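You operate a simulated robot arm through the tools that you are given. There is no shell and no other tool.

You are at the controls of a simulated two-armed robot. One attempt, no reset.

TASK
Move the red plug from the blue socket to the yellow socket.
Fine: both are on the stage box. Press the blue tab first. Then plug the green and silver plug into the blue socket.

The check looks at the end state, three seconds after you hand in, the way a careful person would. Anything else that was tipped, shoved, dropped, spilled or broken makes it a failure.

THE ROBOT
Two 7-joint arms with fingered hands on one trunk that stands fixed in place. Base frame: the origin is at the foot of the trunk, x ahead of it, y to its left, z up. Readings come in m, rad, newtons and seconds.
The left shoulder is at [0.069, 0.152, 1.091], the right one opposite. With the tool pointing down near the work surface each hand reaches from about 0.44 to 0.82 m from the base axis, measured 20 degrees to its own side. Payload 3.8 kg a hand.
The TCP of each hand is the grasp point between the finger pads, 0.03 m short of the fingertips. In the tool frame z runs along the fingers and y along their closing line. Largest opening 0.104 m; the body of the gripper starts 0.035 m behind the TCP. The gripper is a hand of 5 fingers: y runs from the thumb to the fingers, the wrist lies at [-0.015, -0.104, -0.178] in the tool frame, and closing takes about 1.5 s.
Orientation is that of the tool frame in the base frame, as [roll, pitch, yaw] about the fixed x, y, z axes, in that order (R = Rz(yaw) Ry(pitch) Rx(roll)). With the fingers straight down and the wrist toward the robot, the tool's x, y and z point along [0, 1, 0], [1, 0, 0] and [0, 0, -1] of the base frame.

THE INTERFACE
- The arms move only by the tool servo_tool. It takes "left_plan", "right_plan" or both (then of equal length, played together; a hand with none holds still); each is a list of rows, each an object of numbers (a shift or turn left out is 0, a gripper value left out holds the last): "wx", "wy", "wz": the turn, a rotation vector about the tool's x, y, z in units of 8 degrees (1.0 is 8 degrees); "x", "y", "z": the shift along the tool's x, y, z in units of 20 mm (1.0 is 20 mm). In form: [{"wx": .., "wy": .., "wz": .., "x": .., "y": .., "z": ..}, ...]. A call has 1 to 20 rows; each row shifts and turns the commanded pose from where the row before left it, along the tool's axes as they then stand. "left_claw" and "right_claw" are, for a hand that has rows, the gripper command, from -1 (shut) to 1 (fully open), values between in proportion, set as the call begins (left out, the last holds). A call with a number of a shift or a turn outside -1 to 1 is refused whole. Each row takes 0.2 s and may step no farther than 0.05 m and 0.15 rad from the row before; otherwise, or with a gripper value out of range, the whole call is refused. Where a pose cannot be reached the arm comes as near as it can. A force on the tool above 40 N (or 10 N above the force at the start of the call, whichever is more), or a blocked arm, ends the call early, and 0.2 s more pass. The fingers move at their own pace (about 0.072 m/s each) and stop on an object; they squeeze with about 21 N. The grip force told is the motor's: it shows also when the fingers shut on nothing. Time passes only in rows, and 0.2 s behind the last, so rows that do not move let the fingers close. It gives the time, the measured TCP pose, the force on the tool (base axes), the opening and the grip force at its end, in the units of the frame above (readings bear some noise), with the torque about the TCP (base axes, N m) and any sound that the robot's microphone picked up.
- Cameras (640 x 400 px; columns grow to the right, rows downward): "scene" is now at [0.1868, 0.0114, 1.2652]; the picture's right is [0.20, -0.98, -0.04], its down [-0.44, -0.05, -0.90] and it looks along [0.87, 0.20, -0.44] (base axes); focal length 256 px, centre (320, 200). "left" rides on the left gripper at [-0.08, -0.078, -0.141] in its tool frame; the picture's right is [-0.78, -0.30, 0.56], its down [0.53, -0.78, 0.33] and it looks along [0.33, 0.56, 0.76] (tool axes); focal length 247 px, centre (320, 200). "right" rides on the right gripper at [0.08, -0.078, -0.141] in its tool frame; the picture's right is [-0.78, 0.30, -0.56], its down [-0.54, -0.78, 0.33] and it looks along [-0.33, 0.56, 0.76] (tool axes); focal length 247 px, centre (320, 200). There is no depth. A picture from a camera that has moved, and an enlarged one, comes with that camera's place and axes in the base frame and with its lens. The place of the scene camera against the robot may be out by one fixed shift of up to 0.018 m in any direction.
- grab_frame(camera): a new picture of that camera. No time passes.
- raise_lower(by): slides the trunk up (or, below 0, down) by that many m; the arms and the scene camera ride with it, the base frame stays. It gives what a move gives, with no picture.
- finger_targets(index, middle, ring, little, thumb_bend, thumb_turn, hand): sets how far each is bent, from 0 (flat) to 1 (curled in); at 0.3 the hand is open as for a grip, at 0.7 the pads meet at the TCP. One left out holds its place. A second passes; each finger stops where it meets its share of the squeeze, and holds until it gets a number again. A gripper value or a shape takes the hand back. It gives what a move gives, with no picture; readings hold the bend of each and the force on index, middle, ring, little, thumb and palm. thumb_turn goes from beside the hand (0) to across from the fingers (1), as for a grip.
- preshape(shape, hand): the hand has 5 fingers and takes this shape, open, in about a second: jaw (thumb against the fingers, like two jaws); tri (thumb and two fingers); tip (a fingertip pinch); poke (one finger out to press); point (the index stretched); flat (the hand flat); cup (the hand cupped); fist (a fist). The gripper value then closes the fingers along that shape, each until it touches; the sizes above hold for jaw. It gives what a move gives, with no picture.
- turn_head(pan, tilt): turns the head with the scene camera to pan (to the left, within 1.396 rad either way) and tilt (down, from -0.506 to 1.204), counted from straight ahead of the robot. It gives what a move gives.
- close_up(camera, box): a new picture of the part [left, top, right, bottom] of that camera's present view, enlarged. No time passes.
- sign_off(): hands the job in; it is judged then, once.

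Places have to be worked out from the pictures, the camera data and where the tool is seen. Open the grippers and draw the arms clear of the work before you hand the job in, unless the task says otherwise.

The tools are called after "Request:" as a command line: name --argument value ..., lists and objects as JSON in quotes. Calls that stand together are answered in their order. servo_tool: Moves the arms, as the interface text tells. Its arguments: {"type":"object","properties":{"left_plan":{"type":"array","items":{"type":"object","properties":{"wx":{"type":"number"},"wy":{"type":"number"},"wz":{"type":"number"},"x":{"type":"number"},"y":{"type":"number"},"z":{"type":"number"}}}},"left_claw":{"type":"number"},"right_plan":{"type":"array","items":{"type":"object","properties":{"wx":{"type":"number"},"wy":{"type":"number"},"wz":{"type":"number"},"x":{"type":"number"},"y":{"type":"number"},"z":{"type":"number"}}}},"right_claw":{"type":"number"}},"required":[]} The other tools are called the same way: raise_lower (by) slides the trunk up or down; preshape (shape, hand) gives the hand a shape; finger_targets (index, middle, ring, little, thumb_bend, thumb_turn, hand) moves the fingers one by one; turn_head (pan, tilt) turns the head that bears the scene camera; grab_frame (camera) takes a picture; close_up (camera, box) takes an enlarged picture of a part of a camera's view; sign_off () hands the job in.

At the start:

```text
clock: 0.0
left_ee_pos: [0.4764, 0.2915, 1.1317]
left_tcp_rot: [-3.141, 0.001, 1.57]
left_contact_force: [-0.2, 0.2, 0.7]
left_ft_torque: [0.01, 0.04, 0.01]
left_gripper_width: 0.1038
left_grip_force: 0.0
left_shape: jaw
left_bend: [0.3, 0.3, 0.3, 0.3, 0.3, 0.98]
left_finger forces: [0.0, 0.0, 0.1, 0.0, 0.0, 0.0]
right_ee_pos: [0.5395, -0.137, 1.1106]
right_tcp_rot: [-3.14, -0.001, 1.571]
right_contact_force: [0.1, -0.3, -0.9]
right_ft_torque: [-0.01, 0.03, 0.0]
right_gripper_width: 0.1038
right_grip_force: 0.0
right_shape: jaw
right_bend: [0.3, 0.3, 0.3, 0.3, 0.3, 0.98]
right_finger forces: [0.1, 0.0, 0.1, 0.0, 0.0, 0.1]
trunk travel left (down, up): [-0.175, 0.281]
head pan, tilt: [0.209, 0.257]
```

scene: 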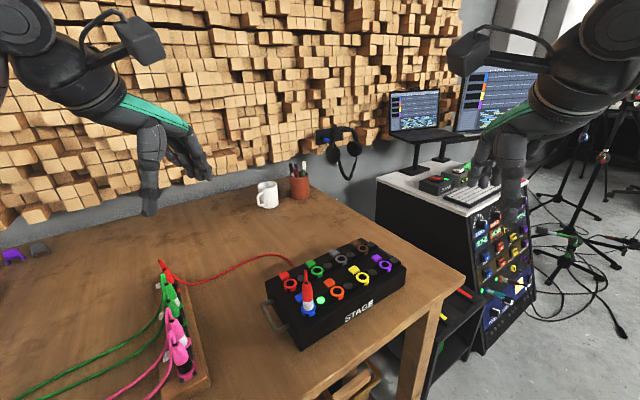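
right: 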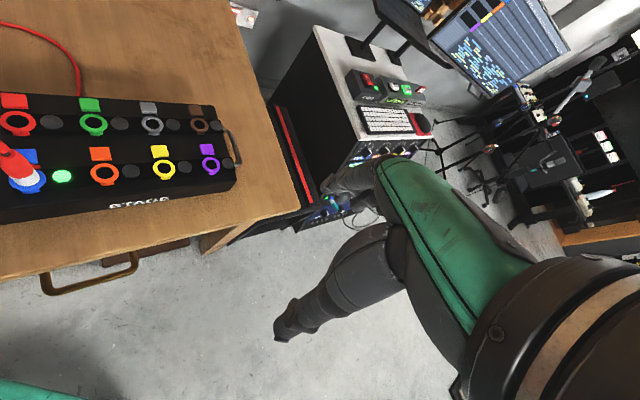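
left: 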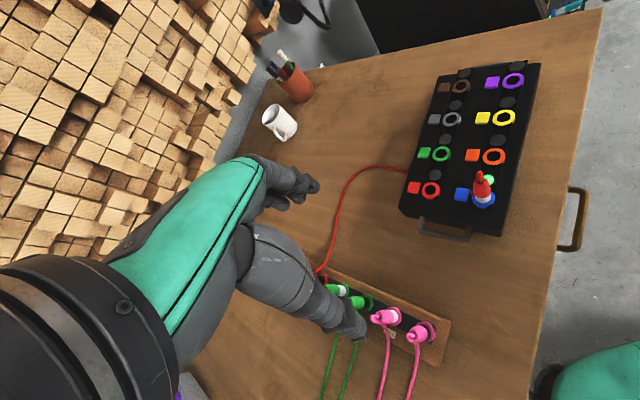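

I start by looking closely at the stage box and the plug rack to locate the plugs, sockets and tabs.

Request:
close_up --camera "scene" --box '[250, 220, 420, 350]'

Request:
close_up --camera "scene" --box '[100, 240, 260, 400]'

Request:
close_up --camera "left" --box '[380, 50, 560, 250]'

Request:
close_up --camera "left" --box '[280, 240, 480, 400]'

Request:
close_up --camera "right" --box '[0, 70, 260, 230]'

```text
3.08 times, centred on (335, 285) of scene
camera zoom: at [0.1868, 0.0114, 1.2652], right [0.2, -0.98, -0.04], down [-0.44, -0.05, -0.9], along [0.87, 0.2, -0.44], focal length 787 px, centre (274, -62)
```

zoom: 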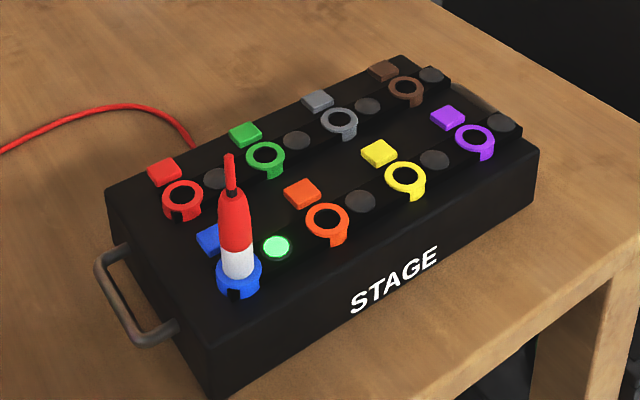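

```text
2.50 times, centred on (180, 320) of scene
camera zoom: at [0.1868, 0.0114, 1.2652], right [0.2, -0.98, -0.04], down [-0.44, -0.05, -0.9], along [0.87, 0.2, -0.44], focal length 640 px, centre (670, -100)
```

zoom: 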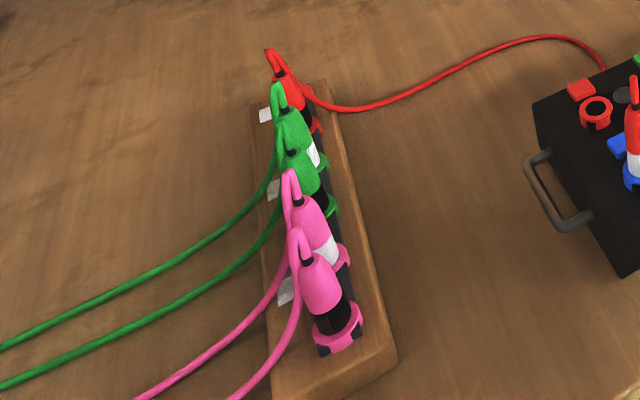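

```text
2.00 times, centred on (470, 150) of left
camera zoom: at [0.3995, 0.2096, 1.2725], right [-0.3, -0.78, -0.56], down [-0.78, 0.53, -0.33], along [0.56, 0.33, -0.76], focal length 494 px, centre (20, 300)
```

zoom: 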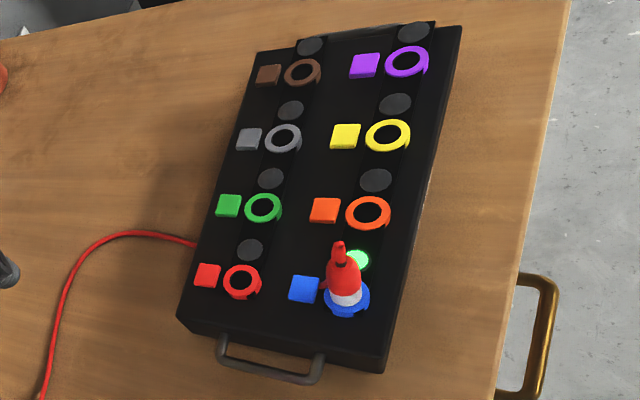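

```text
2.50 times, centred on (380, 320) of left
camera zoom: at [0.3995, 0.2096, 1.2725], right [-0.3, -0.78, -0.56], down [-0.78, 0.53, -0.33], along [0.56, 0.33, -0.76], focal length 617 px, centre (170, -100)
```

zoom: 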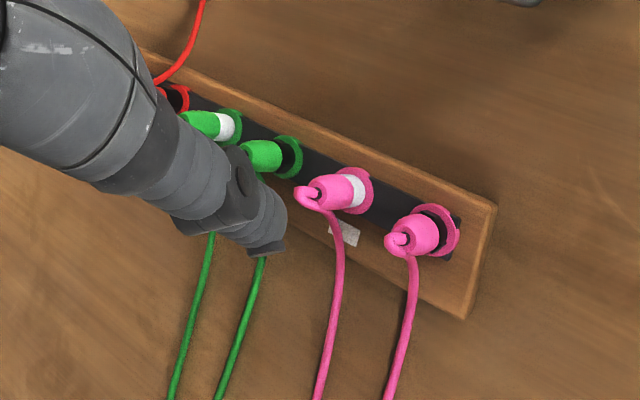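

```text
2.46 times, centred on (130, 150) of right
camera zoom: at [0.4617, -0.0575, 1.2528], right [0.3, -0.78, 0.56], down [-0.78, -0.54, -0.33], along [0.56, -0.33, -0.76], focal length 608 px, centre (788, 323)
```

zoom: 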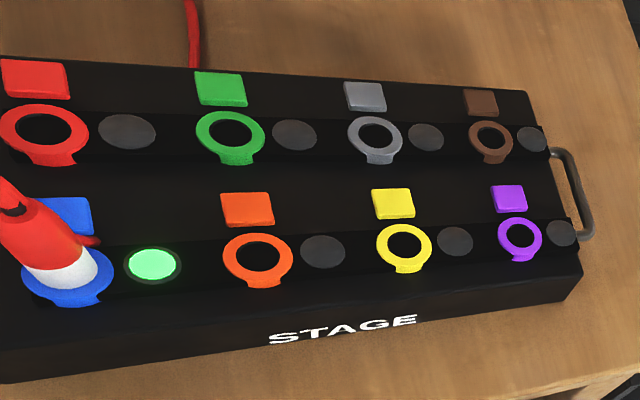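

The zoomed views are crisp, so I zoom further on the blue plug/tab, the yellow socket and the green plugs to see key notches, cable runs and spacing.

Request:
close_up --camera "left" --box '[440, 160, 520, 220]'

Request:
close_up --camera "right" --box '[0, 130, 80, 200]'

Request:
close_up --camera "right" --box '[130, 135, 200, 190]'

Request:
close_up --camera "scene" --box '[280, 250, 350, 330]'

Request:
close_up --camera "scene" --box '[140, 250, 220, 390]'

```text
6.67 times, centred on (480, 190) of left
camera zoom: at [0.3995, 0.2096, 1.2725], right [-0.3, -0.78, -0.56], down [-0.78, 0.53, -0.33], along [0.56, 0.33, -0.76], focal length 1646 px, centre (-747, 267)
```

zoom: 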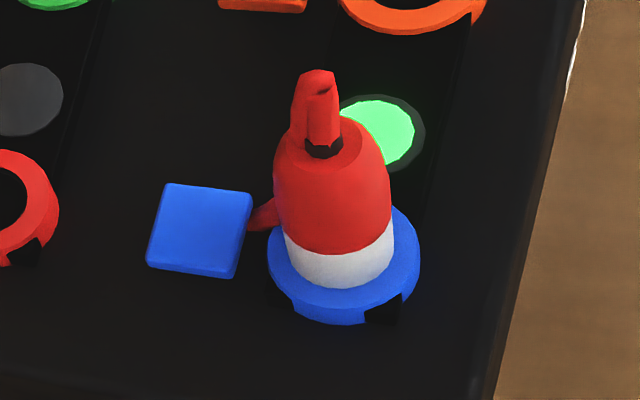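

```text
5.71 times, centred on (40, 165) of right
camera zoom: at [0.4617, -0.0575, 1.2528], right [0.3, -0.78, 0.56], down [-0.78, -0.54, -0.33], along [0.56, -0.33, -0.76], focal length 1411 px, centre (1920, 400)
```

zoom: 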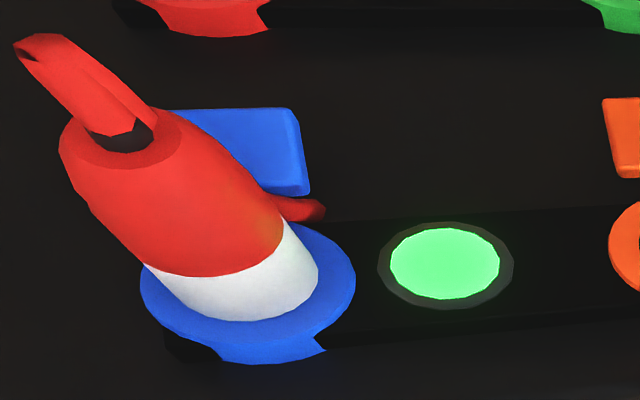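

```text
7.27 times, centred on (165, 162) of right
camera zoom: at [0.4617, -0.0575, 1.2528], right [0.3, -0.78, 0.56], down [-0.78, -0.54, -0.33], along [0.56, -0.33, -0.76], focal length 1796 px, centre (1447, 473)
```

zoom: 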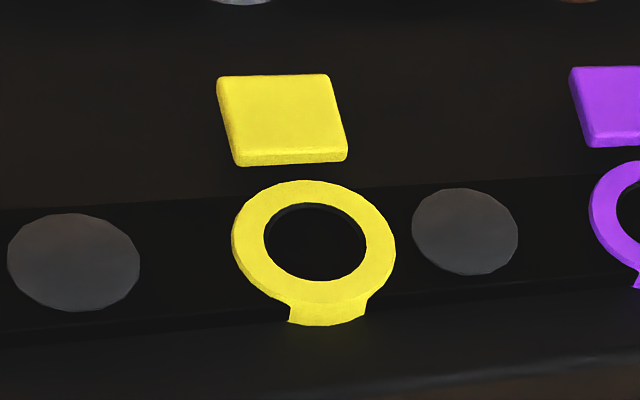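

```text
5.00 times, centred on (315, 290) of scene
camera zoom: at [0.1868, 0.0114, 1.2652], right [0.2, -0.98, -0.04], down [-0.44, -0.05, -0.9], along [0.87, 0.2, -0.44], focal length 1280 px, centre (345, -250)
```

zoom: 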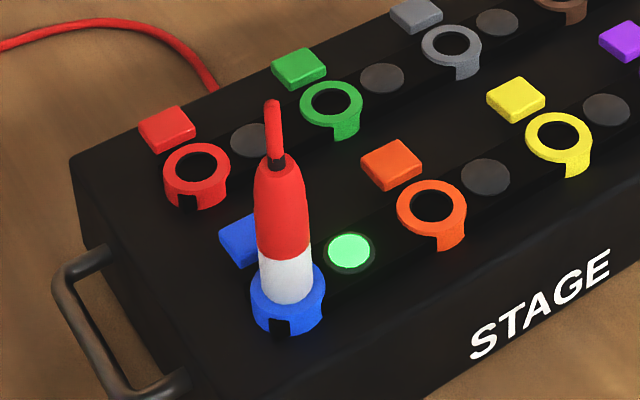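

```text
2.86 times, centred on (180, 320) of scene
camera zoom: at [0.1868, 0.0114, 1.2652], right [0.2, -0.98, -0.04], down [-0.44, -0.05, -0.9], along [0.87, 0.2, -0.44], focal length 731 px, centre (720, -143)
```

zoom: 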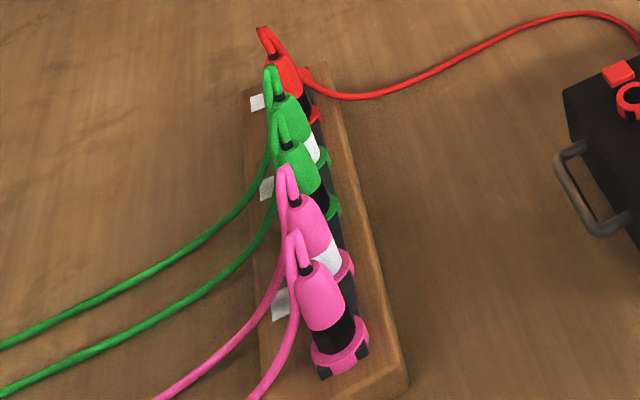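

From triangulation I judge the blue socket ring at about [0.542, 0.136, 0.832], its tab at [0.566, 0.156], yellow ring at [0.646, 0.034, 0.832], and the green/silver plug's rack ring at about [0.528, 0.443, 0.786]. I move the left hand nearer to the box (staying well above the plug) for a closer look.

Request:
servo_tool --left_plan '[{"x": -0.8, "y": -0.2, "z": 0.7}, {"x": -0.8, "y": -0.2, "z": 0.7}, {"x": -0.8, "y": -0.2, "z": 0.7}, {"x": -0.8, "y": -0.2, "z": 0.7}, {"x": -0.8, "y": -0.2, "z": 0.7}, {"x": -0.8, "y": -0.2, "z": 0.7}, {"x": -0.8, "y": -0.2, "z": 0.7}, {"x": -0.8, "y": -0.2, "z": 0.7}]'

Request:
grab_frame --camera "left"

Request:
grab_frame --camera "scene"

```text
clock: 1.8
left_ee_pos: [0.4438, 0.162, 1.0188]
left_tcp_rot: [-3.14, 0.0, 1.57]
left_contact_force: [-0.1, -0.1, -0.6]
left_ft_torque: [0.03, 0.0, 0.02]
left_gripper_width: 0.1035
left_grip_force: 0.0
left_shape: jaw
left_bend: [0.3, 0.3, 0.3, 0.3, 0.3, 0.98]
left_finger forces: [0.1, 0.0, 0.0, 0.0, 0.1, 0.1]
right_ee_pos: [0.5408, -0.1384, 1.1109]
right_tcp_rot: [-3.141, 0.0, 1.57]
right_contact_force: [0.2, 0.0, 0.3]
right_ft_torque: [-0.04, 0.02, 0.0]
right_gripper_width: 0.1038
right_grip_force: 0.1
right_shape: jaw
right_bend: [0.3, 0.3, 0.3, 0.3, 0.3, 0.98]
right_finger forces: [0.0, 0.1, 0.1, 0.1, 0.1, 0.0]
trunk travel left (down, up): [-0.175, 0.281]
head pan, tilt: [0.209, 0.257]
```

```text
taken
camera left: at [0.3673, 0.0813, 1.1599], right [-0.3, -0.78, -0.56], down [-0.78, 0.53, -0.33], along [0.55, 0.33, -0.76], focal length 247 px, centre (320, 200)
```

left: 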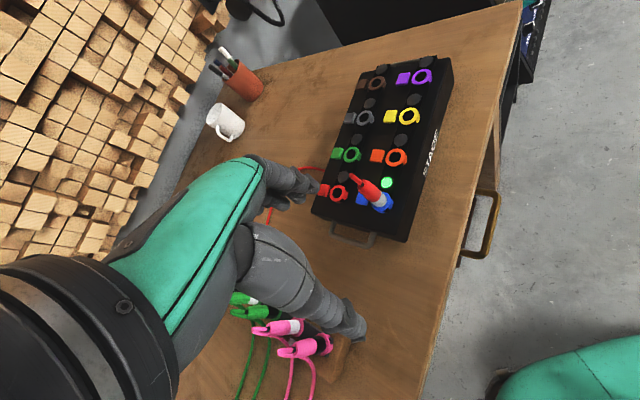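

```text
taken
camera scene: at [0.1869, 0.011, 1.2652], right [0.2, -0.98, -0.04], down [-0.44, -0.05, -0.9], along [0.87, 0.2, -0.44], focal length 256 px, centre (320, 200)
```

scene: 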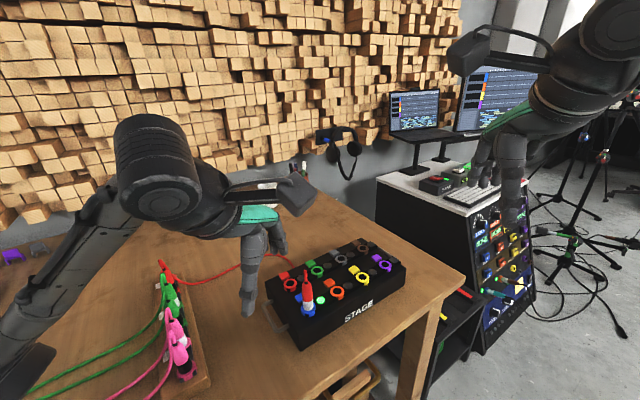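

The left camera now has an oblique view of the box. I zoom on the blue plug base, and on the other sockets to compare the notch orientations.

Request:
close_up --camera "left" --box '[340, 165, 404, 225]'

Request:
close_up --camera "left" --box '[375, 60, 440, 130]'

Request:
close_up --camera "left" --box '[230, 280, 370, 380]'

```text
6.67 times, centred on (372, 195) of left
camera zoom: at [0.3673, 0.0813, 1.1599], right [-0.3, -0.78, -0.56], down [-0.78, 0.53, -0.33], along [0.55, 0.33, -0.76], focal length 1646 px, centre (-27, 233)
```

zoom: 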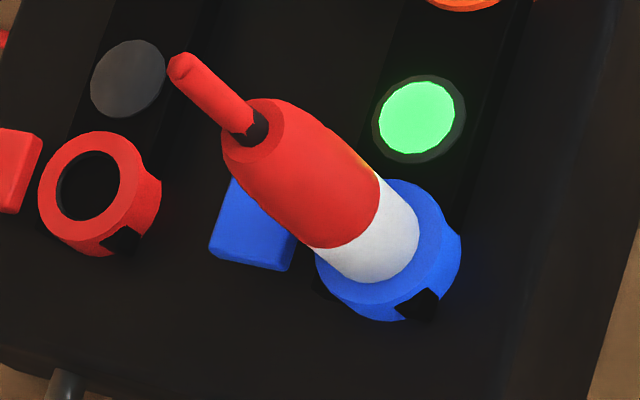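

```text
5.71 times, centred on (408, 95) of left
camera zoom: at [0.3673, 0.0813, 1.1599], right [-0.3, -0.78, -0.56], down [-0.78, 0.53, -0.33], along [0.55, 0.33, -0.76], focal length 1411 px, centre (-180, 800)
```

zoom: 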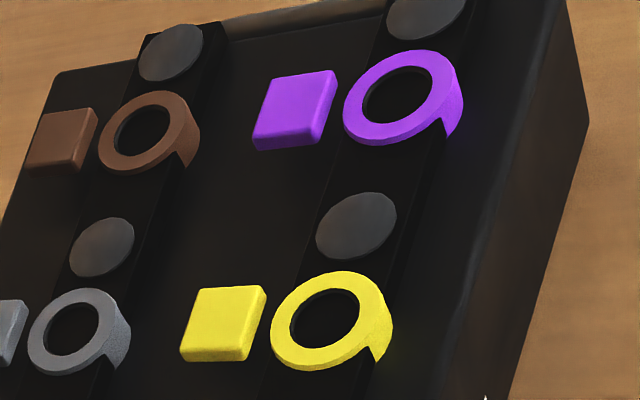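

```text
4.00 times, centred on (300, 330) of left
camera zoom: at [0.3673, 0.0813, 1.1599], right [-0.3, -0.78, -0.56], down [-0.78, 0.53, -0.33], along [0.55, 0.33, -0.76], focal length 988 px, centre (400, -320)
```

zoom: 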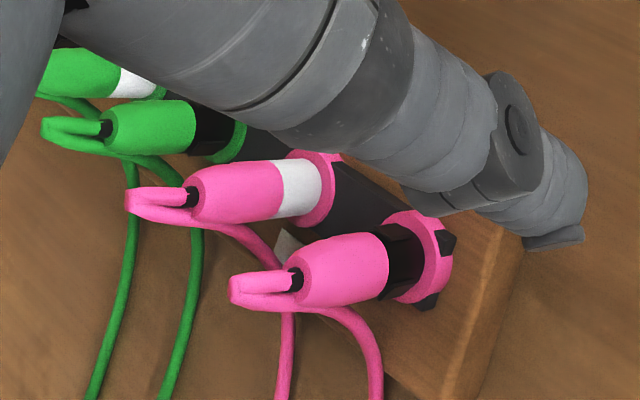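

The black bits at the rings are just rail ends, so all sockets look alike with no keying visible. I now shape the left hand as "poke" in free air to see where its fingertip sits relative to the TCP.

Request:
preshape --hand "left" --shape "poke"

Request:
grab_frame --camera "left"

Request:
close_up --camera "scene" --box '[180, 160, 340, 330]'

Request:
grab_frame --camera "right"

```text
clock: 2.7
left_ee_pos: [0.4427, 0.1627, 1.0185]
left_tcp_rot: [-3.141, 0.001, 1.572]
left_contact_force: [0.7, -0.1, -0.9]
left_ft_torque: [-0.03, 0.03, -0.02]
left_gripper_width: 0.0
left_grip_force: 0.2
left_shape: poke
left_bend: [0.7, 0.7, 0.99, 0.99, 1.0, 1.0]
left_finger forces: [0.1, 0.1, 0.0, 0.0, 0.0, 0.0]
right_ee_pos: [0.5392, -0.1387, 1.1111]
right_tcp_rot: [-3.14, -0.001, 1.571]
right_contact_force: [-0.1, 0.4, 0.1]
right_ft_torque: [0.01, 0.0, -0.03]
right_gripper_width: 0.1038
right_grip_force: 0.0
right_shape: jaw
right_bend: [0.3, 0.3, 0.3, 0.3, 0.3, 0.98]
right_finger forces: [0.0, 0.1, 0.1, 0.0, 0.1, 0.0]
trunk travel left (down, up): [-0.175, 0.281]
head pan, tilt: [0.209, 0.257]
```

```text
taken
camera left: at [0.3674, 0.0819, 1.1603], right [-0.3, -0.78, -0.56], down [-0.78, 0.53, -0.33], along [0.56, 0.33, -0.76], focal length 247 px, centre (320, 200)
```

left: 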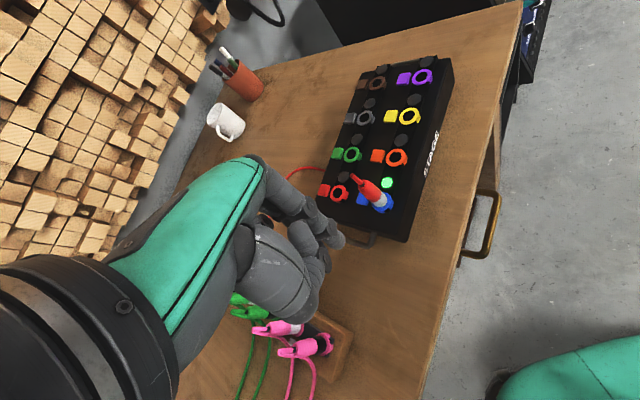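

```text
2.35 times, centred on (260, 245) of scene
camera zoom: at [0.1868, 0.0113, 1.2652], right [0.2, -0.98, -0.04], down [-0.44, -0.05, -0.9], along [0.87, 0.2, -0.44], focal length 602 px, centre (461, 94)
```

zoom: 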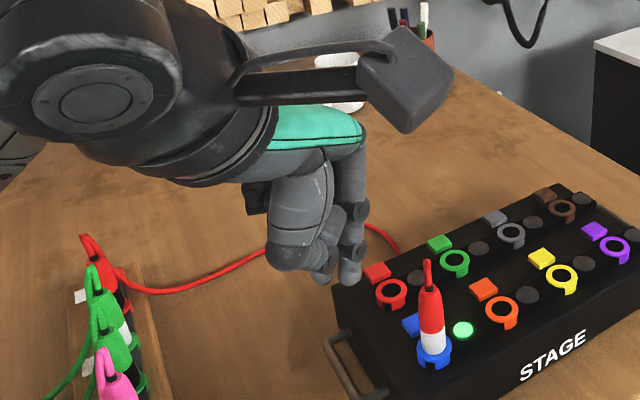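

```text
taken
camera right: at [0.4617, -0.0575, 1.2528], right [0.3, -0.78, 0.56], down [-0.78, -0.54, -0.33], along [0.56, -0.33, -0.76], focal length 247 px, centre (320, 200)
```

right: 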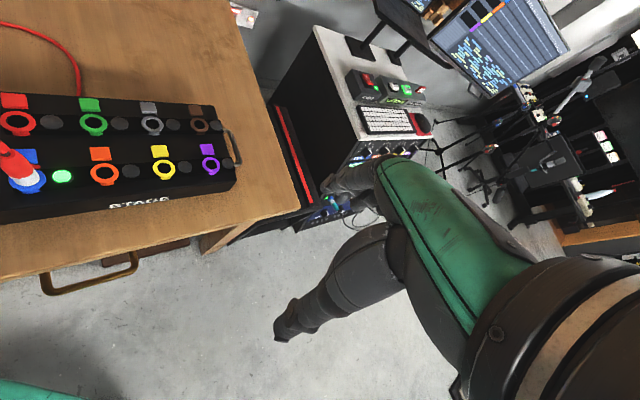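

The bend reading suggests more than one finger is out; I zoom on the hand to see the fingertip.

Request:
close_up --camera "left" --box '[250, 180, 370, 320]'

Request:
close_up --camera "scene" --box '[230, 200, 300, 260]'

```text
2.86 times, centred on (310, 250) of left
camera zoom: at [0.3674, 0.0819, 1.1603], right [-0.3, -0.78, -0.56], down [-0.78, 0.53, -0.33], along [0.56, 0.33, -0.76], focal length 706 px, centre (349, 57)
```

zoom: 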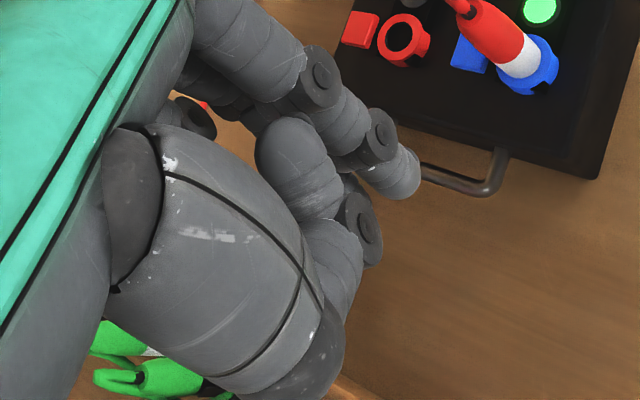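

```text
6.67 times, centred on (265, 230) of scene
camera zoom: at [0.1868, 0.0113, 1.2652], right [0.2, -0.98, -0.04], down [-0.44, -0.05, -0.9], along [0.87, 0.2, -0.44], focal length 1706 px, centre (687, 0)
```

zoom: 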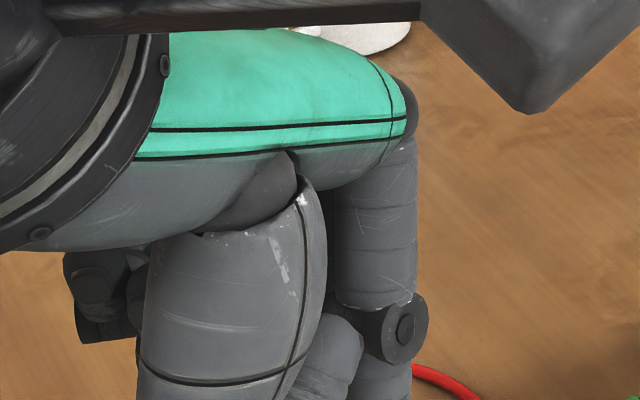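

The nearest fingertip sits roughly at TCP x≈-0.008, z≈+0.03. I curl the middle finger so only the index is out, and check again.

Request:
finger_targets --hand "left" --middle 1.0

Request:
close_up --camera "left" --box '[250, 180, 370, 320]'

Request:
close_up --camera "scene" --box '[220, 200, 310, 310]'

```text
clock: 3.7
left_ee_pos: [0.444, 0.1629, 1.0189]
left_tcp_rot: [-3.142, 0.001, 1.571]
left_contact_force: [-0.9, 0.1, 0.8]
left_ft_torque: [0.04, 0.0, -0.02]
left_gripper_width: 0.03
left_grip_force: 0.1
left_shape: fingers
left_bend: [0.7, 1.0, 0.99, 0.99, 1.0, 1.0]
left_finger forces: [0.0, 0.0, 0.1, 0.0, 0.0, 0.1]
right_ee_pos: [0.5395, -0.1361, 1.1117]
right_tcp_rot: [-3.141, -0.003, 1.57]
right_contact_force: [-0.7, 0.3, 0.6]
right_ft_torque: [-0.01, 0.01, 0.01]
right_gripper_width: 0.1037
right_grip_force: 0.1
right_shape: jaw
right_bend: [0.3, 0.3, 0.3, 0.3, 0.3, 0.98]
right_finger forces: [0.0, 0.0, 0.0, 0.0, 0.0, 0.0]
trunk travel left (down, up): [-0.175, 0.281]
head pan, tilt: [0.209, 0.257]
```

```text
2.86 times, centred on (310, 250) of left
camera zoom: at [0.3673, 0.0818, 1.1602], right [-0.3, -0.78, -0.56], down [-0.78, 0.53, -0.33], along [0.56, 0.33, -0.76], focal length 706 px, centre (349, 57)
```

zoom: 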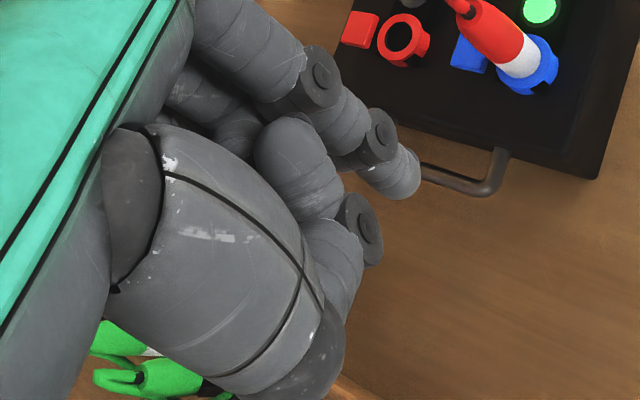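

```text
3.64 times, centred on (265, 255) of scene
camera zoom: at [0.1868, 0.0113, 1.2652], right [0.2, -0.98, -0.04], down [-0.44, -0.05, -0.9], along [0.87, 0.2, -0.44], focal length 931 px, centre (520, 0)
```

zoom: 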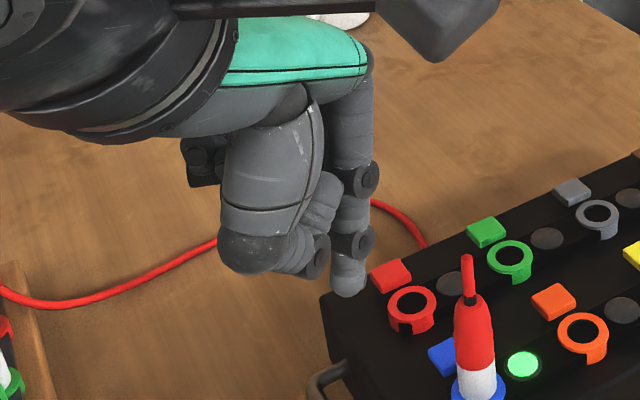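

Only the index is out now. I turn the left hand about its vertical by ~45° so its wrist lies along the socket row (away from the plug) and tilt it slightly so the palm leans away from the plug.

Request:
servo_tool --left_plan '[{"wz": 0.95}, {"wz": 0.95}, {"wz": 0.95}, {"wz": 0.95}, {"wz": 0.95}, {"wz": 0.85}, {"wy": -0.75}, {"wy": -0.75}]'

Request:
grab_frame --camera "left"

Request:
grab_frame --camera "scene"

```text
clock: 5.5
left_ee_pos: [0.4443, 0.1628, 1.0194]
left_tcp_rot: [3.141, 0.213, 0.789]
left_contact_force: [0.4, 0.4, -0.1]
left_ft_torque: [0.0, -0.01, 0.02]
left_gripper_width: 0.0299
left_grip_force: 0.1
left_shape: fingers
left_bend: [0.7, 1.0, 0.99, 0.99, 1.0, 1.0]
left_finger forces: [0.0, 0.0, 0.0, 0.0, 0.0, 0.0]
right_ee_pos: [0.5398, -0.1372, 1.1111]
right_tcp_rot: [-3.14, -0.001, 1.57]
right_contact_force: [-0.2, 0.8, 0.9]
right_ft_torque: [-0.03, 0.01, 0.01]
right_gripper_width: 0.1038
right_grip_force: 0.0
right_shape: jaw
right_bend: [0.3, 0.3, 0.3, 0.3, 0.3, 0.98]
right_finger forces: [0.0, 0.0, 0.1, 0.1, 0.0, 0.0]
trunk travel left (down, up): [-0.175, 0.281]
head pan, tilt: [0.209, 0.257]
```

```text
taken
camera left: at [0.356, 0.1818, 1.1741], right [-0.83, -0.41, -0.38], down [-0.23, 0.87, -0.44], along [0.51, -0.27, -0.81], focal length 247 px, centre (320, 200)
```

left: 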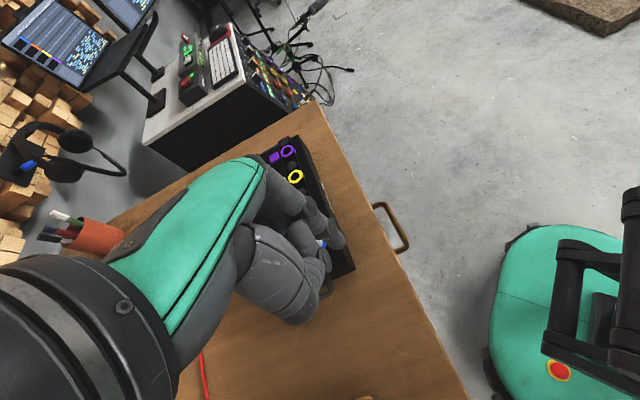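

```text
taken
camera scene: at [0.1869, 0.0115, 1.2652], right [0.2, -0.98, -0.04], down [-0.44, -0.05, -0.9], along [0.87, 0.2, -0.44], focal length 256 px, centre (320, 200)
```

scene: 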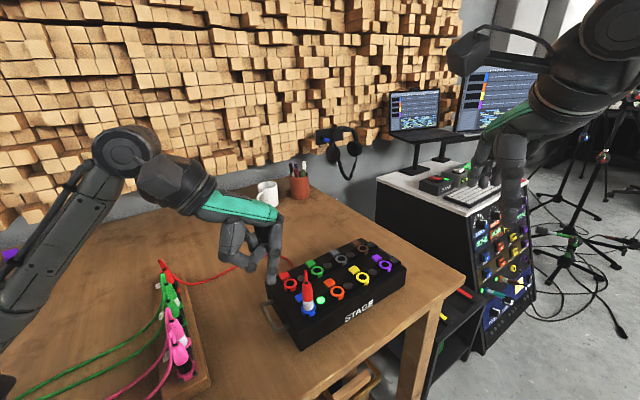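

I move the index tip horizontally to above the blue tab (tip still at about z=0.99, above the plug tail), then I'll check in the pictures.

Request:
servo_tool --left_plan '[{"x": 0.79, "y": 0.722, "z": -0.172}, {"x": 0.79, "y": 0.722, "z": -0.172}, {"x": 0.79, "y": 0.722, "z": -0.172}, {"x": 0.79, "y": 0.722, "z": -0.172}, {"x": 0.79, "y": 0.722, "z": -0.172}, {"x": 0.79, "y": 0.722, "z": -0.172}]'

Request:
close_up --camera "left" --box '[240, 160, 440, 320]'

Request:
close_up --camera "scene" --box '[250, 190, 400, 330]'

Request:
grab_frame --camera "right"

```text
clock: 6.9
left_ee_pos: [0.5738, 0.171, 1.0195]
left_tcp_rot: [-3.141, 0.21, 0.791]
left_contact_force: [0.3, -0.1, -0.3]
left_ft_torque: [0.04, 0.01, 0.01]
left_gripper_width: 0.0299
left_grip_force: 0.1
left_shape: fingers
left_bend: [0.7, 1.0, 0.99, 0.99, 1.0, 1.0]
left_finger forces: [0.1, 0.0, 0.1, 0.0, 0.0, 0.0]
right_ee_pos: [0.5408, -0.137, 1.1113]
right_tcp_rot: [-3.141, 0.002, 1.569]
right_contact_force: [-0.4, -0.1, -0.4]
right_ft_torque: [0.03, -0.03, 0.0]
right_gripper_width: 0.1037
right_grip_force: 0.1
right_shape: jaw
right_bend: [0.3, 0.3, 0.3, 0.3, 0.3, 0.98]
right_finger forces: [0.1, 0.0, 0.0, 0.0, 0.0, 0.1]
trunk travel left (down, up): [-0.175, 0.281]
head pan, tilt: [0.209, 0.257]
```

```text
2.50 times, centred on (340, 240) of left
camera zoom: at [0.485, 0.19, 1.1739], right [-0.83, -0.41, -0.38], down [-0.23, 0.87, -0.44], along [0.51, -0.27, -0.81], focal length 617 px, centre (270, 100)
```

zoom: 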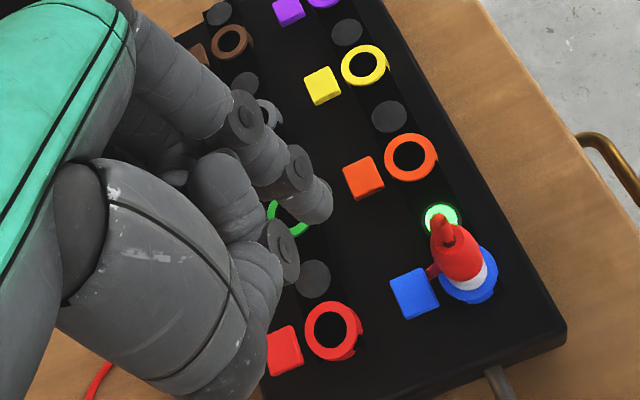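

```text
2.86 times, centred on (325, 260) of scene
camera zoom: at [0.1874, 0.0111, 1.2651], right [0.2, -0.98, -0.04], down [-0.44, -0.05, -0.9], along [0.87, 0.2, -0.44], focal length 731 px, centre (306, 29)
```

zoom: 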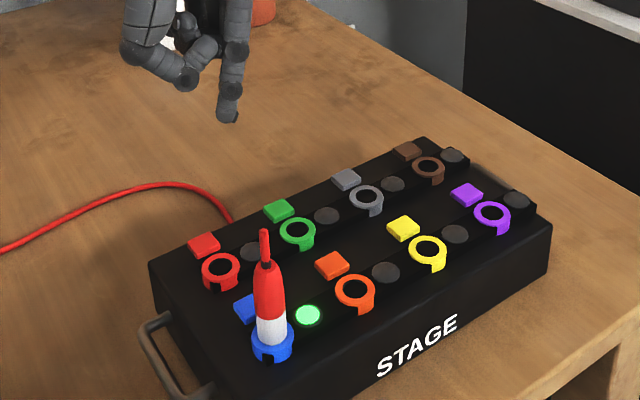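

```text
taken
camera right: at [0.4624, -0.0577, 1.2525], right [0.3, -0.78, 0.56], down [-0.78, -0.54, -0.33], along [0.56, -0.33, -0.76], focal length 247 px, centre (320, 200)
```

right: 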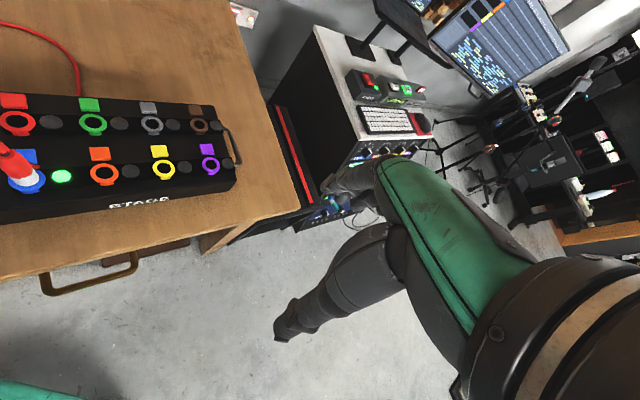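

The left view puts the blue tab at about [0.565, 0.157, 0.834] and confirms yellow at [0.646, 0.034]; the fingertip estimate is nearly above the tab. I descend 0.10 m straight down and re-check.

Request:
servo_tool --left_plan '[{"x": 0.174, "z": 0.815}, {"x": 0.174, "z": 0.815}, {"x": 0.174, "z": 0.815}, {"x": 0.174, "z": 0.815}, {"x": 0.174, "z": 0.815}, {"x": 0.174, "z": 0.815}]'

Request:
close_up --camera "left" --box '[260, 180, 420, 280]'

Request:
close_up --camera "scene" --box '[260, 200, 380, 310]'

Request:
close_up --camera "right" --box '[0, 80, 140, 220]'

```text
clock: 8.3
left_ee_pos: [0.5747, 0.1712, 0.9196]
left_tcp_rot: [3.141, 0.21, 0.791]
left_contact_force: [-0.5, 0.2, 0.1]
left_ft_torque: [0.01, 0.0, -0.02]
left_gripper_width: 0.03
left_grip_force: 0.0
left_shape: fingers
left_bend: [0.7, 1.0, 0.99, 0.99, 1.0, 1.0]
left_finger forces: [0.0, 0.0, 0.0, 0.0, 0.0, 0.0]
right_ee_pos: [0.5404, -0.1359, 1.1108]
right_tcp_rot: [-3.141, 0.0, 1.571]
right_contact_force: [0.2, -0.5, 0.2]
right_ft_torque: [0.0, -0.01, 0.01]
right_gripper_width: 0.1041
right_grip_force: 0.1
right_shape: jaw
right_bend: [0.3, 0.3, 0.3, 0.3, 0.3, 0.98]
right_finger forces: [0.0, 0.0, 0.1, 0.0, 0.1, 0.0]
trunk travel left (down, up): [-0.175, 0.281]
head pan, tilt: [0.209, 0.257]
```

```text
4.00 times, centred on (340, 230) of left
camera zoom: at [0.4853, 0.1891, 1.0743], right [-0.83, -0.41, -0.38], down [-0.23, 0.87, -0.44], along [0.51, -0.27, -0.81], focal length 988 px, centre (240, 80)
```

zoom: 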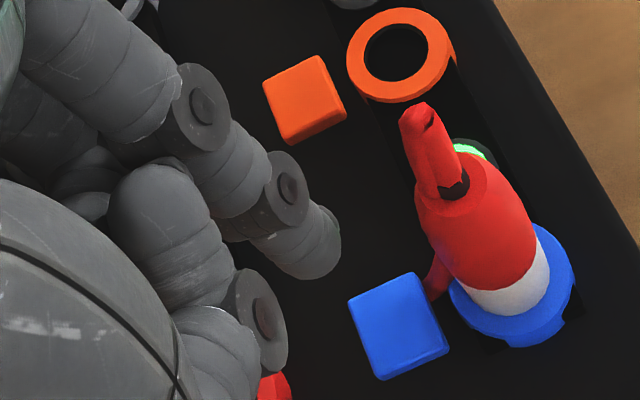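

```text
3.64 times, centred on (320, 255) of scene
camera zoom: at [0.1869, 0.0115, 1.2652], right [0.2, -0.98, -0.04], down [-0.44, -0.05, -0.9], along [0.87, 0.2, -0.44], focal length 931 px, centre (320, 0)
```

zoom: 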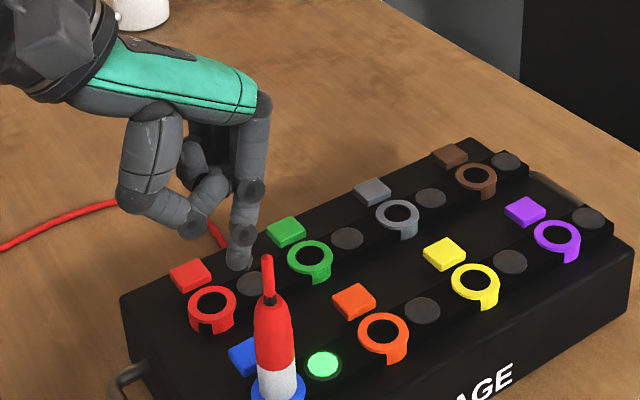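

```text
2.86 times, centred on (70, 150) of right
camera zoom: at [0.4619, -0.0574, 1.2527], right [0.3, -0.78, 0.56], down [-0.78, -0.54, -0.33], along [0.56, -0.33, -0.76], focal length 706 px, centre (1034, 343)
```

zoom: 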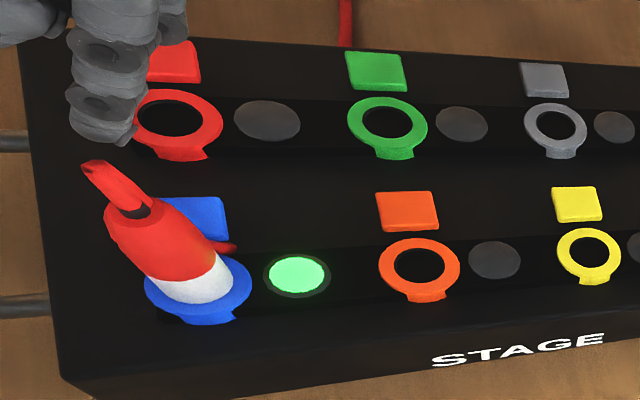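

Triangulating the fingertip gives about [0.563, 0.161, 0.896], so it's ~4 mm off along the row. I correct that and descend another 45 mm to just above the tab.

Request:
servo_tool --left_plan '[{"x": 0.157, "y": 0.075, "z": 0.734}, {"x": 0.157, "y": 0.075, "z": 0.734}, {"x": 0.157, "y": 0.075, "z": 0.734}]'

Request:
close_up --camera "left" --box '[280, 190, 400, 280]'

Request:
close_up --camera "scene" --box '[260, 230, 350, 320]'

Request:
close_up --camera "right" --box '[0, 100, 100, 200]'

```text
clock: 9.1
left_ee_pos: [0.5773, 0.1678, 0.8747]
left_tcp_rot: [3.14, 0.211, 0.789]
left_contact_force: [0.0, 0.2, 0.7]
left_ft_torque: [-0.01, 0.02, 0.02]
left_gripper_width: 0.0298
left_grip_force: 0.1
left_shape: fingers
left_bend: [0.7, 1.0, 0.99, 0.99, 1.0, 1.0]
left_finger forces: [0.1, 0.0, 0.0, 0.0, 0.0, 0.0]
right_ee_pos: [0.5402, -0.1374, 1.111]
right_tcp_rot: [-3.141, 0.001, 1.571]
right_contact_force: [0.1, -0.1, -1.0]
right_ft_torque: [0.01, -0.01, -0.02]
right_gripper_width: 0.1039
right_grip_force: 0.1
right_shape: jaw
right_bend: [0.3, 0.3, 0.3, 0.3, 0.3, 0.98]
right_finger forces: [0.1, 0.0, 0.0, 0.1, 0.1, 0.1]
trunk travel left (down, up): [-0.175, 0.281]
head pan, tilt: [0.209, 0.257]
```

```text
4.44 times, centred on (340, 235) of left
camera zoom: at [0.4883, 0.1864, 1.0295], right [-0.83, -0.41, -0.38], down [-0.23, 0.87, -0.44], along [0.51, -0.27, -0.81], focal length 1098 px, centre (231, 44)
```

zoom: 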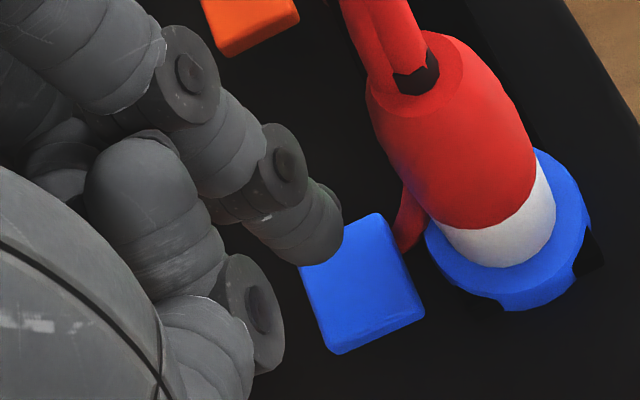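

```text
4.44 times, centred on (305, 275) of scene
camera zoom: at [0.1869, 0.0114, 1.2652], right [0.2, -0.98, -0.04], down [-0.44, -0.05, -0.9], along [0.87, 0.2, -0.44], focal length 1137 px, centre (387, -133)
```

zoom: 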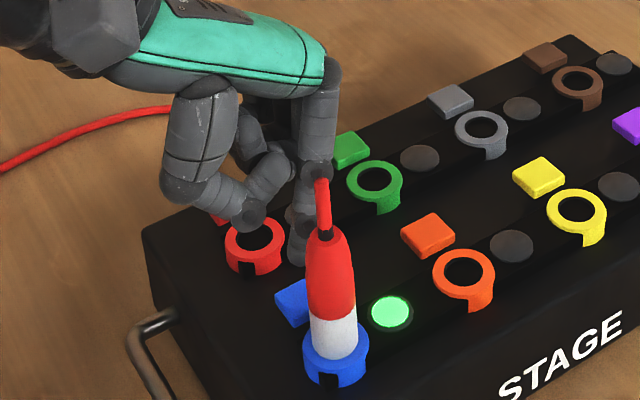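

```text
4.00 times, centred on (50, 150) of right
camera zoom: at [0.4619, -0.0575, 1.2527], right [0.3, -0.78, 0.56], down [-0.78, -0.54, -0.33], along [0.56, -0.33, -0.76], focal length 988 px, centre (1400, 400)
```

zoom: 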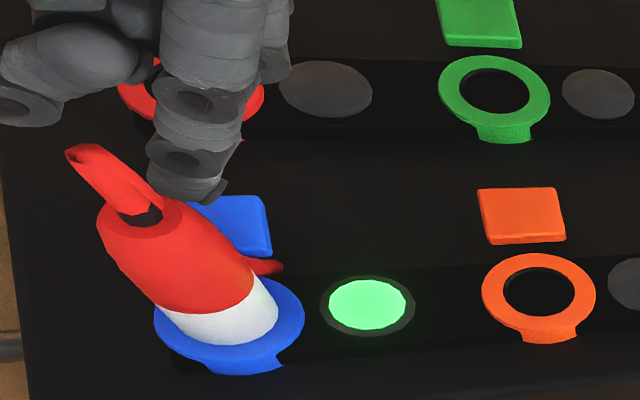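

The tip is now at roughly [0.567, 0.157, 0.851], centred over the tab. I press down in small steps, watching the force and sound.

Request:
servo_tool --left_plan '[{"x": 0.042, "z": 0.196}, {"x": 0.042, "z": 0.196}, {"x": 0.042, "z": 0.196}, {}]'

Request:
close_up --camera "left" --box '[280, 190, 400, 280]'

```text
clock: 10.1
left_ee_pos: [0.5779, 0.1676, 0.8617]
left_tcp_rot: [3.141, 0.21, 0.791]
left_contact_force: [0.3, 0.3, -0.5]
left_ft_torque: [0.01, 0.0, 0.01]
left_gripper_width: 0.0298
left_grip_force: 0.1
left_shape: fingers
left_bend: [0.7, 1.0, 0.99, 0.99, 1.0, 1.0]
left_finger forces: [0.0, 0.0, 0.0, 0.0, 0.0, 0.0]
right_ee_pos: [0.5412, -0.1369, 1.1114]
right_tcp_rot: [3.141, -0.001, 1.568]
right_contact_force: [0.2, -0.9, -0.4]
right_ft_torque: [0.0, -0.04, -0.04]
right_gripper_width: 0.1038
right_grip_force: 0.1
right_shape: jaw
right_bend: [0.3, 0.3, 0.3, 0.3, 0.3, 0.98]
right_finger forces: [0.1, 0.0, 0.1, 0.1, 0.1, 0.0]
trunk travel left (down, up): [-0.175, 0.281]
head pan, tilt: [0.209, 0.257]
```

```text
4.44 times, centred on (340, 235) of left
camera zoom: at [0.4883, 0.1863, 1.0168], right [-0.83, -0.41, -0.38], down [-0.23, 0.87, -0.44], along [0.51, -0.27, -0.81], focal length 1098 px, centre (231, 44)
```

zoom: 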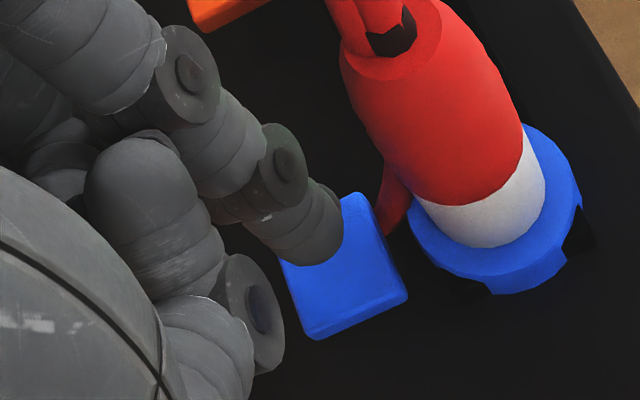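

No contact yet; the tip is just above the tab. I continue down in 3 mm steps.

Request:
servo_tool --left_plan '[{"x": 0.031, "z": 0.147}, {"x": 0.031, "z": 0.147}, {"x": 0.031, "z": 0.147}, {}]'

Request:
close_up --camera "left" --box '[280, 190, 400, 280]'

Request:
close_up --camera "right" --box '[0, 100, 100, 200]'

```text
clock: 11.1
left_ee_pos: [0.578, 0.1678, 0.8533]
left_tcp_rot: [3.141, 0.21, 0.79]
left_contact_force: [-0.4, 1.0, 0.6]
left_ft_torque: [0.0, -0.03, -0.03]
left_gripper_width: 0.0301
left_grip_force: 0.4
left_shape: fingers
left_bend: [0.7, 1.0, 0.99, 0.99, 1.0, 1.0]
left_finger forces: [0.6, 0.0, 0.0, 0.0, 0.0, 0.0]
right_ee_pos: [0.5398, -0.1366, 1.1112]
right_tcp_rot: [3.141, 0.002, 1.57]
right_contact_force: [-0.7, 0.3, -0.1]
right_ft_torque: [0.0, 0.01, 0.02]
right_gripper_width: 0.1036
right_grip_force: 0.1
right_shape: jaw
right_bend: [0.3, 0.3, 0.3, 0.3, 0.3, 0.98]
right_finger forces: [0.0, 0.1, 0.1, 0.0, 0.0, 0.0]
trunk travel left (down, up): [-0.175, 0.281]
head pan, tilt: [0.209, 0.257]
```

```text
4.44 times, centred on (340, 235) of left
camera zoom: at [0.4883, 0.1864, 1.0085], right [-0.83, -0.41, -0.38], down [-0.23, 0.87, -0.44], along [0.51, -0.27, -0.81], focal length 1098 px, centre (231, 44)
```

zoom: 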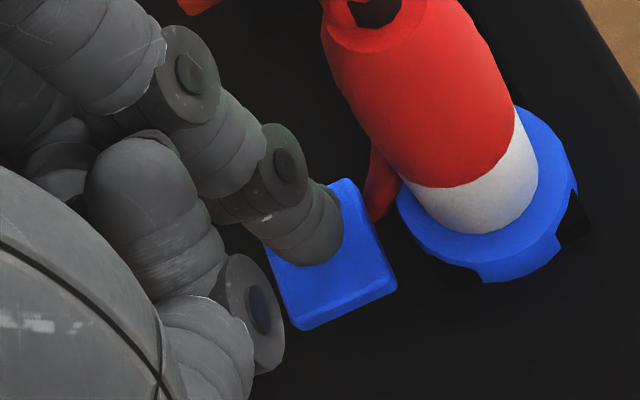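

```text
4.00 times, centred on (50, 150) of right
camera zoom: at [0.4616, -0.0576, 1.2528], right [0.3, -0.78, 0.56], down [-0.78, -0.54, -0.33], along [0.56, -0.33, -0.76], focal length 988 px, centre (1400, 400)
```

zoom: 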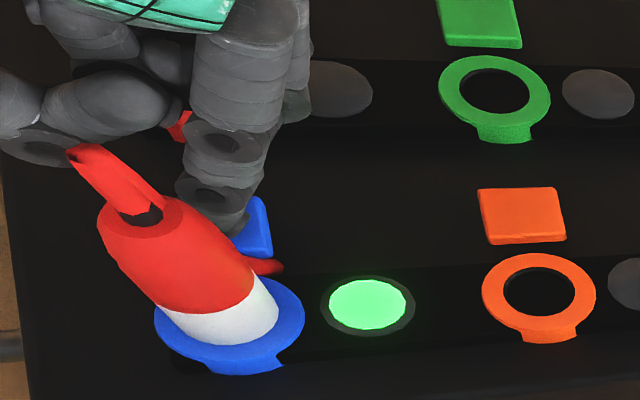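

The index reads 0.6 N: contact with the tab is beginning. I press on in 2 mm steps.

Request:
servo_tool --left_plan '[{"x": 0.021, "z": 0.098}, {"x": 0.021, "z": 0.098}, {"x": 0.021, "z": 0.098}, {}, {}]'

Request:
close_up --camera "left" --box '[280, 190, 400, 280]'

Request:
close_up --camera "right" --box '[0, 100, 100, 200]'

```text
clock: 12.3
left_ee_pos: [0.5773, 0.1668, 0.8493]
left_tcp_rot: [3.137, 0.208, 0.79]
left_contact_force: [3.6, -0.8, 12.0]
left_ft_torque: [-0.14, -0.06, 0.02]
left_gripper_width: 0.0297
left_grip_force: 5.7
left_shape: fingers
left_bend: [0.7, 1.0, 0.99, 0.99, 1.0, 1.0]
left_finger forces: [12.1, 0.1, 0.0, 0.0, 0.0, 0.0]
right_ee_pos: [0.54, -0.1374, 1.1115]
right_tcp_rot: [-3.142, 0.001, 1.57]
right_contact_force: [0.4, -0.2, -0.4]
right_ft_torque: [0.03, 0.0, 0.02]
right_gripper_width: 0.1037
right_grip_force: 0.1
right_shape: jaw
right_bend: [0.3, 0.3, 0.3, 0.3, 0.3, 0.98]
right_finger forces: [0.1, 0.0, 0.1, 0.0, 0.0, 0.1]
trunk travel left (down, up): [-0.175, 0.281]
head pan, tilt: [0.209, 0.257]
```

```text
4.44 times, centred on (340, 235) of left
camera zoom: at [0.4876, 0.1859, 1.0038], right [-0.82, -0.41, -0.39], down [-0.23, 0.87, -0.44], along [0.52, -0.27, -0.81], focal length 1098 px, centre (231, 44)
```

zoom: 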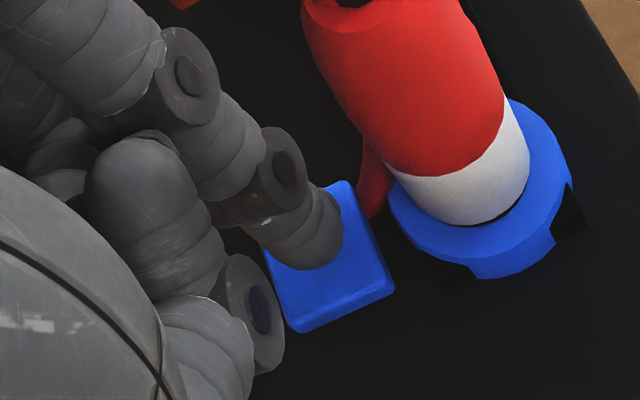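

```text
4.00 times, centred on (50, 150) of right
camera zoom: at [0.4608, -0.058, 1.2533], right [0.3, -0.78, 0.56], down [-0.78, -0.53, -0.33], along [0.56, -0.33, -0.76], focal length 988 px, centre (1400, 400)
```

zoom: 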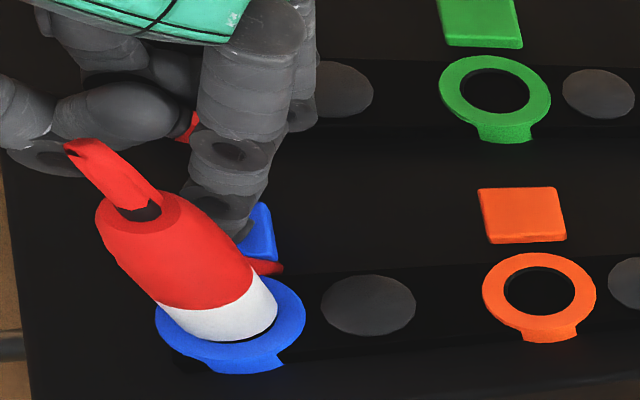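

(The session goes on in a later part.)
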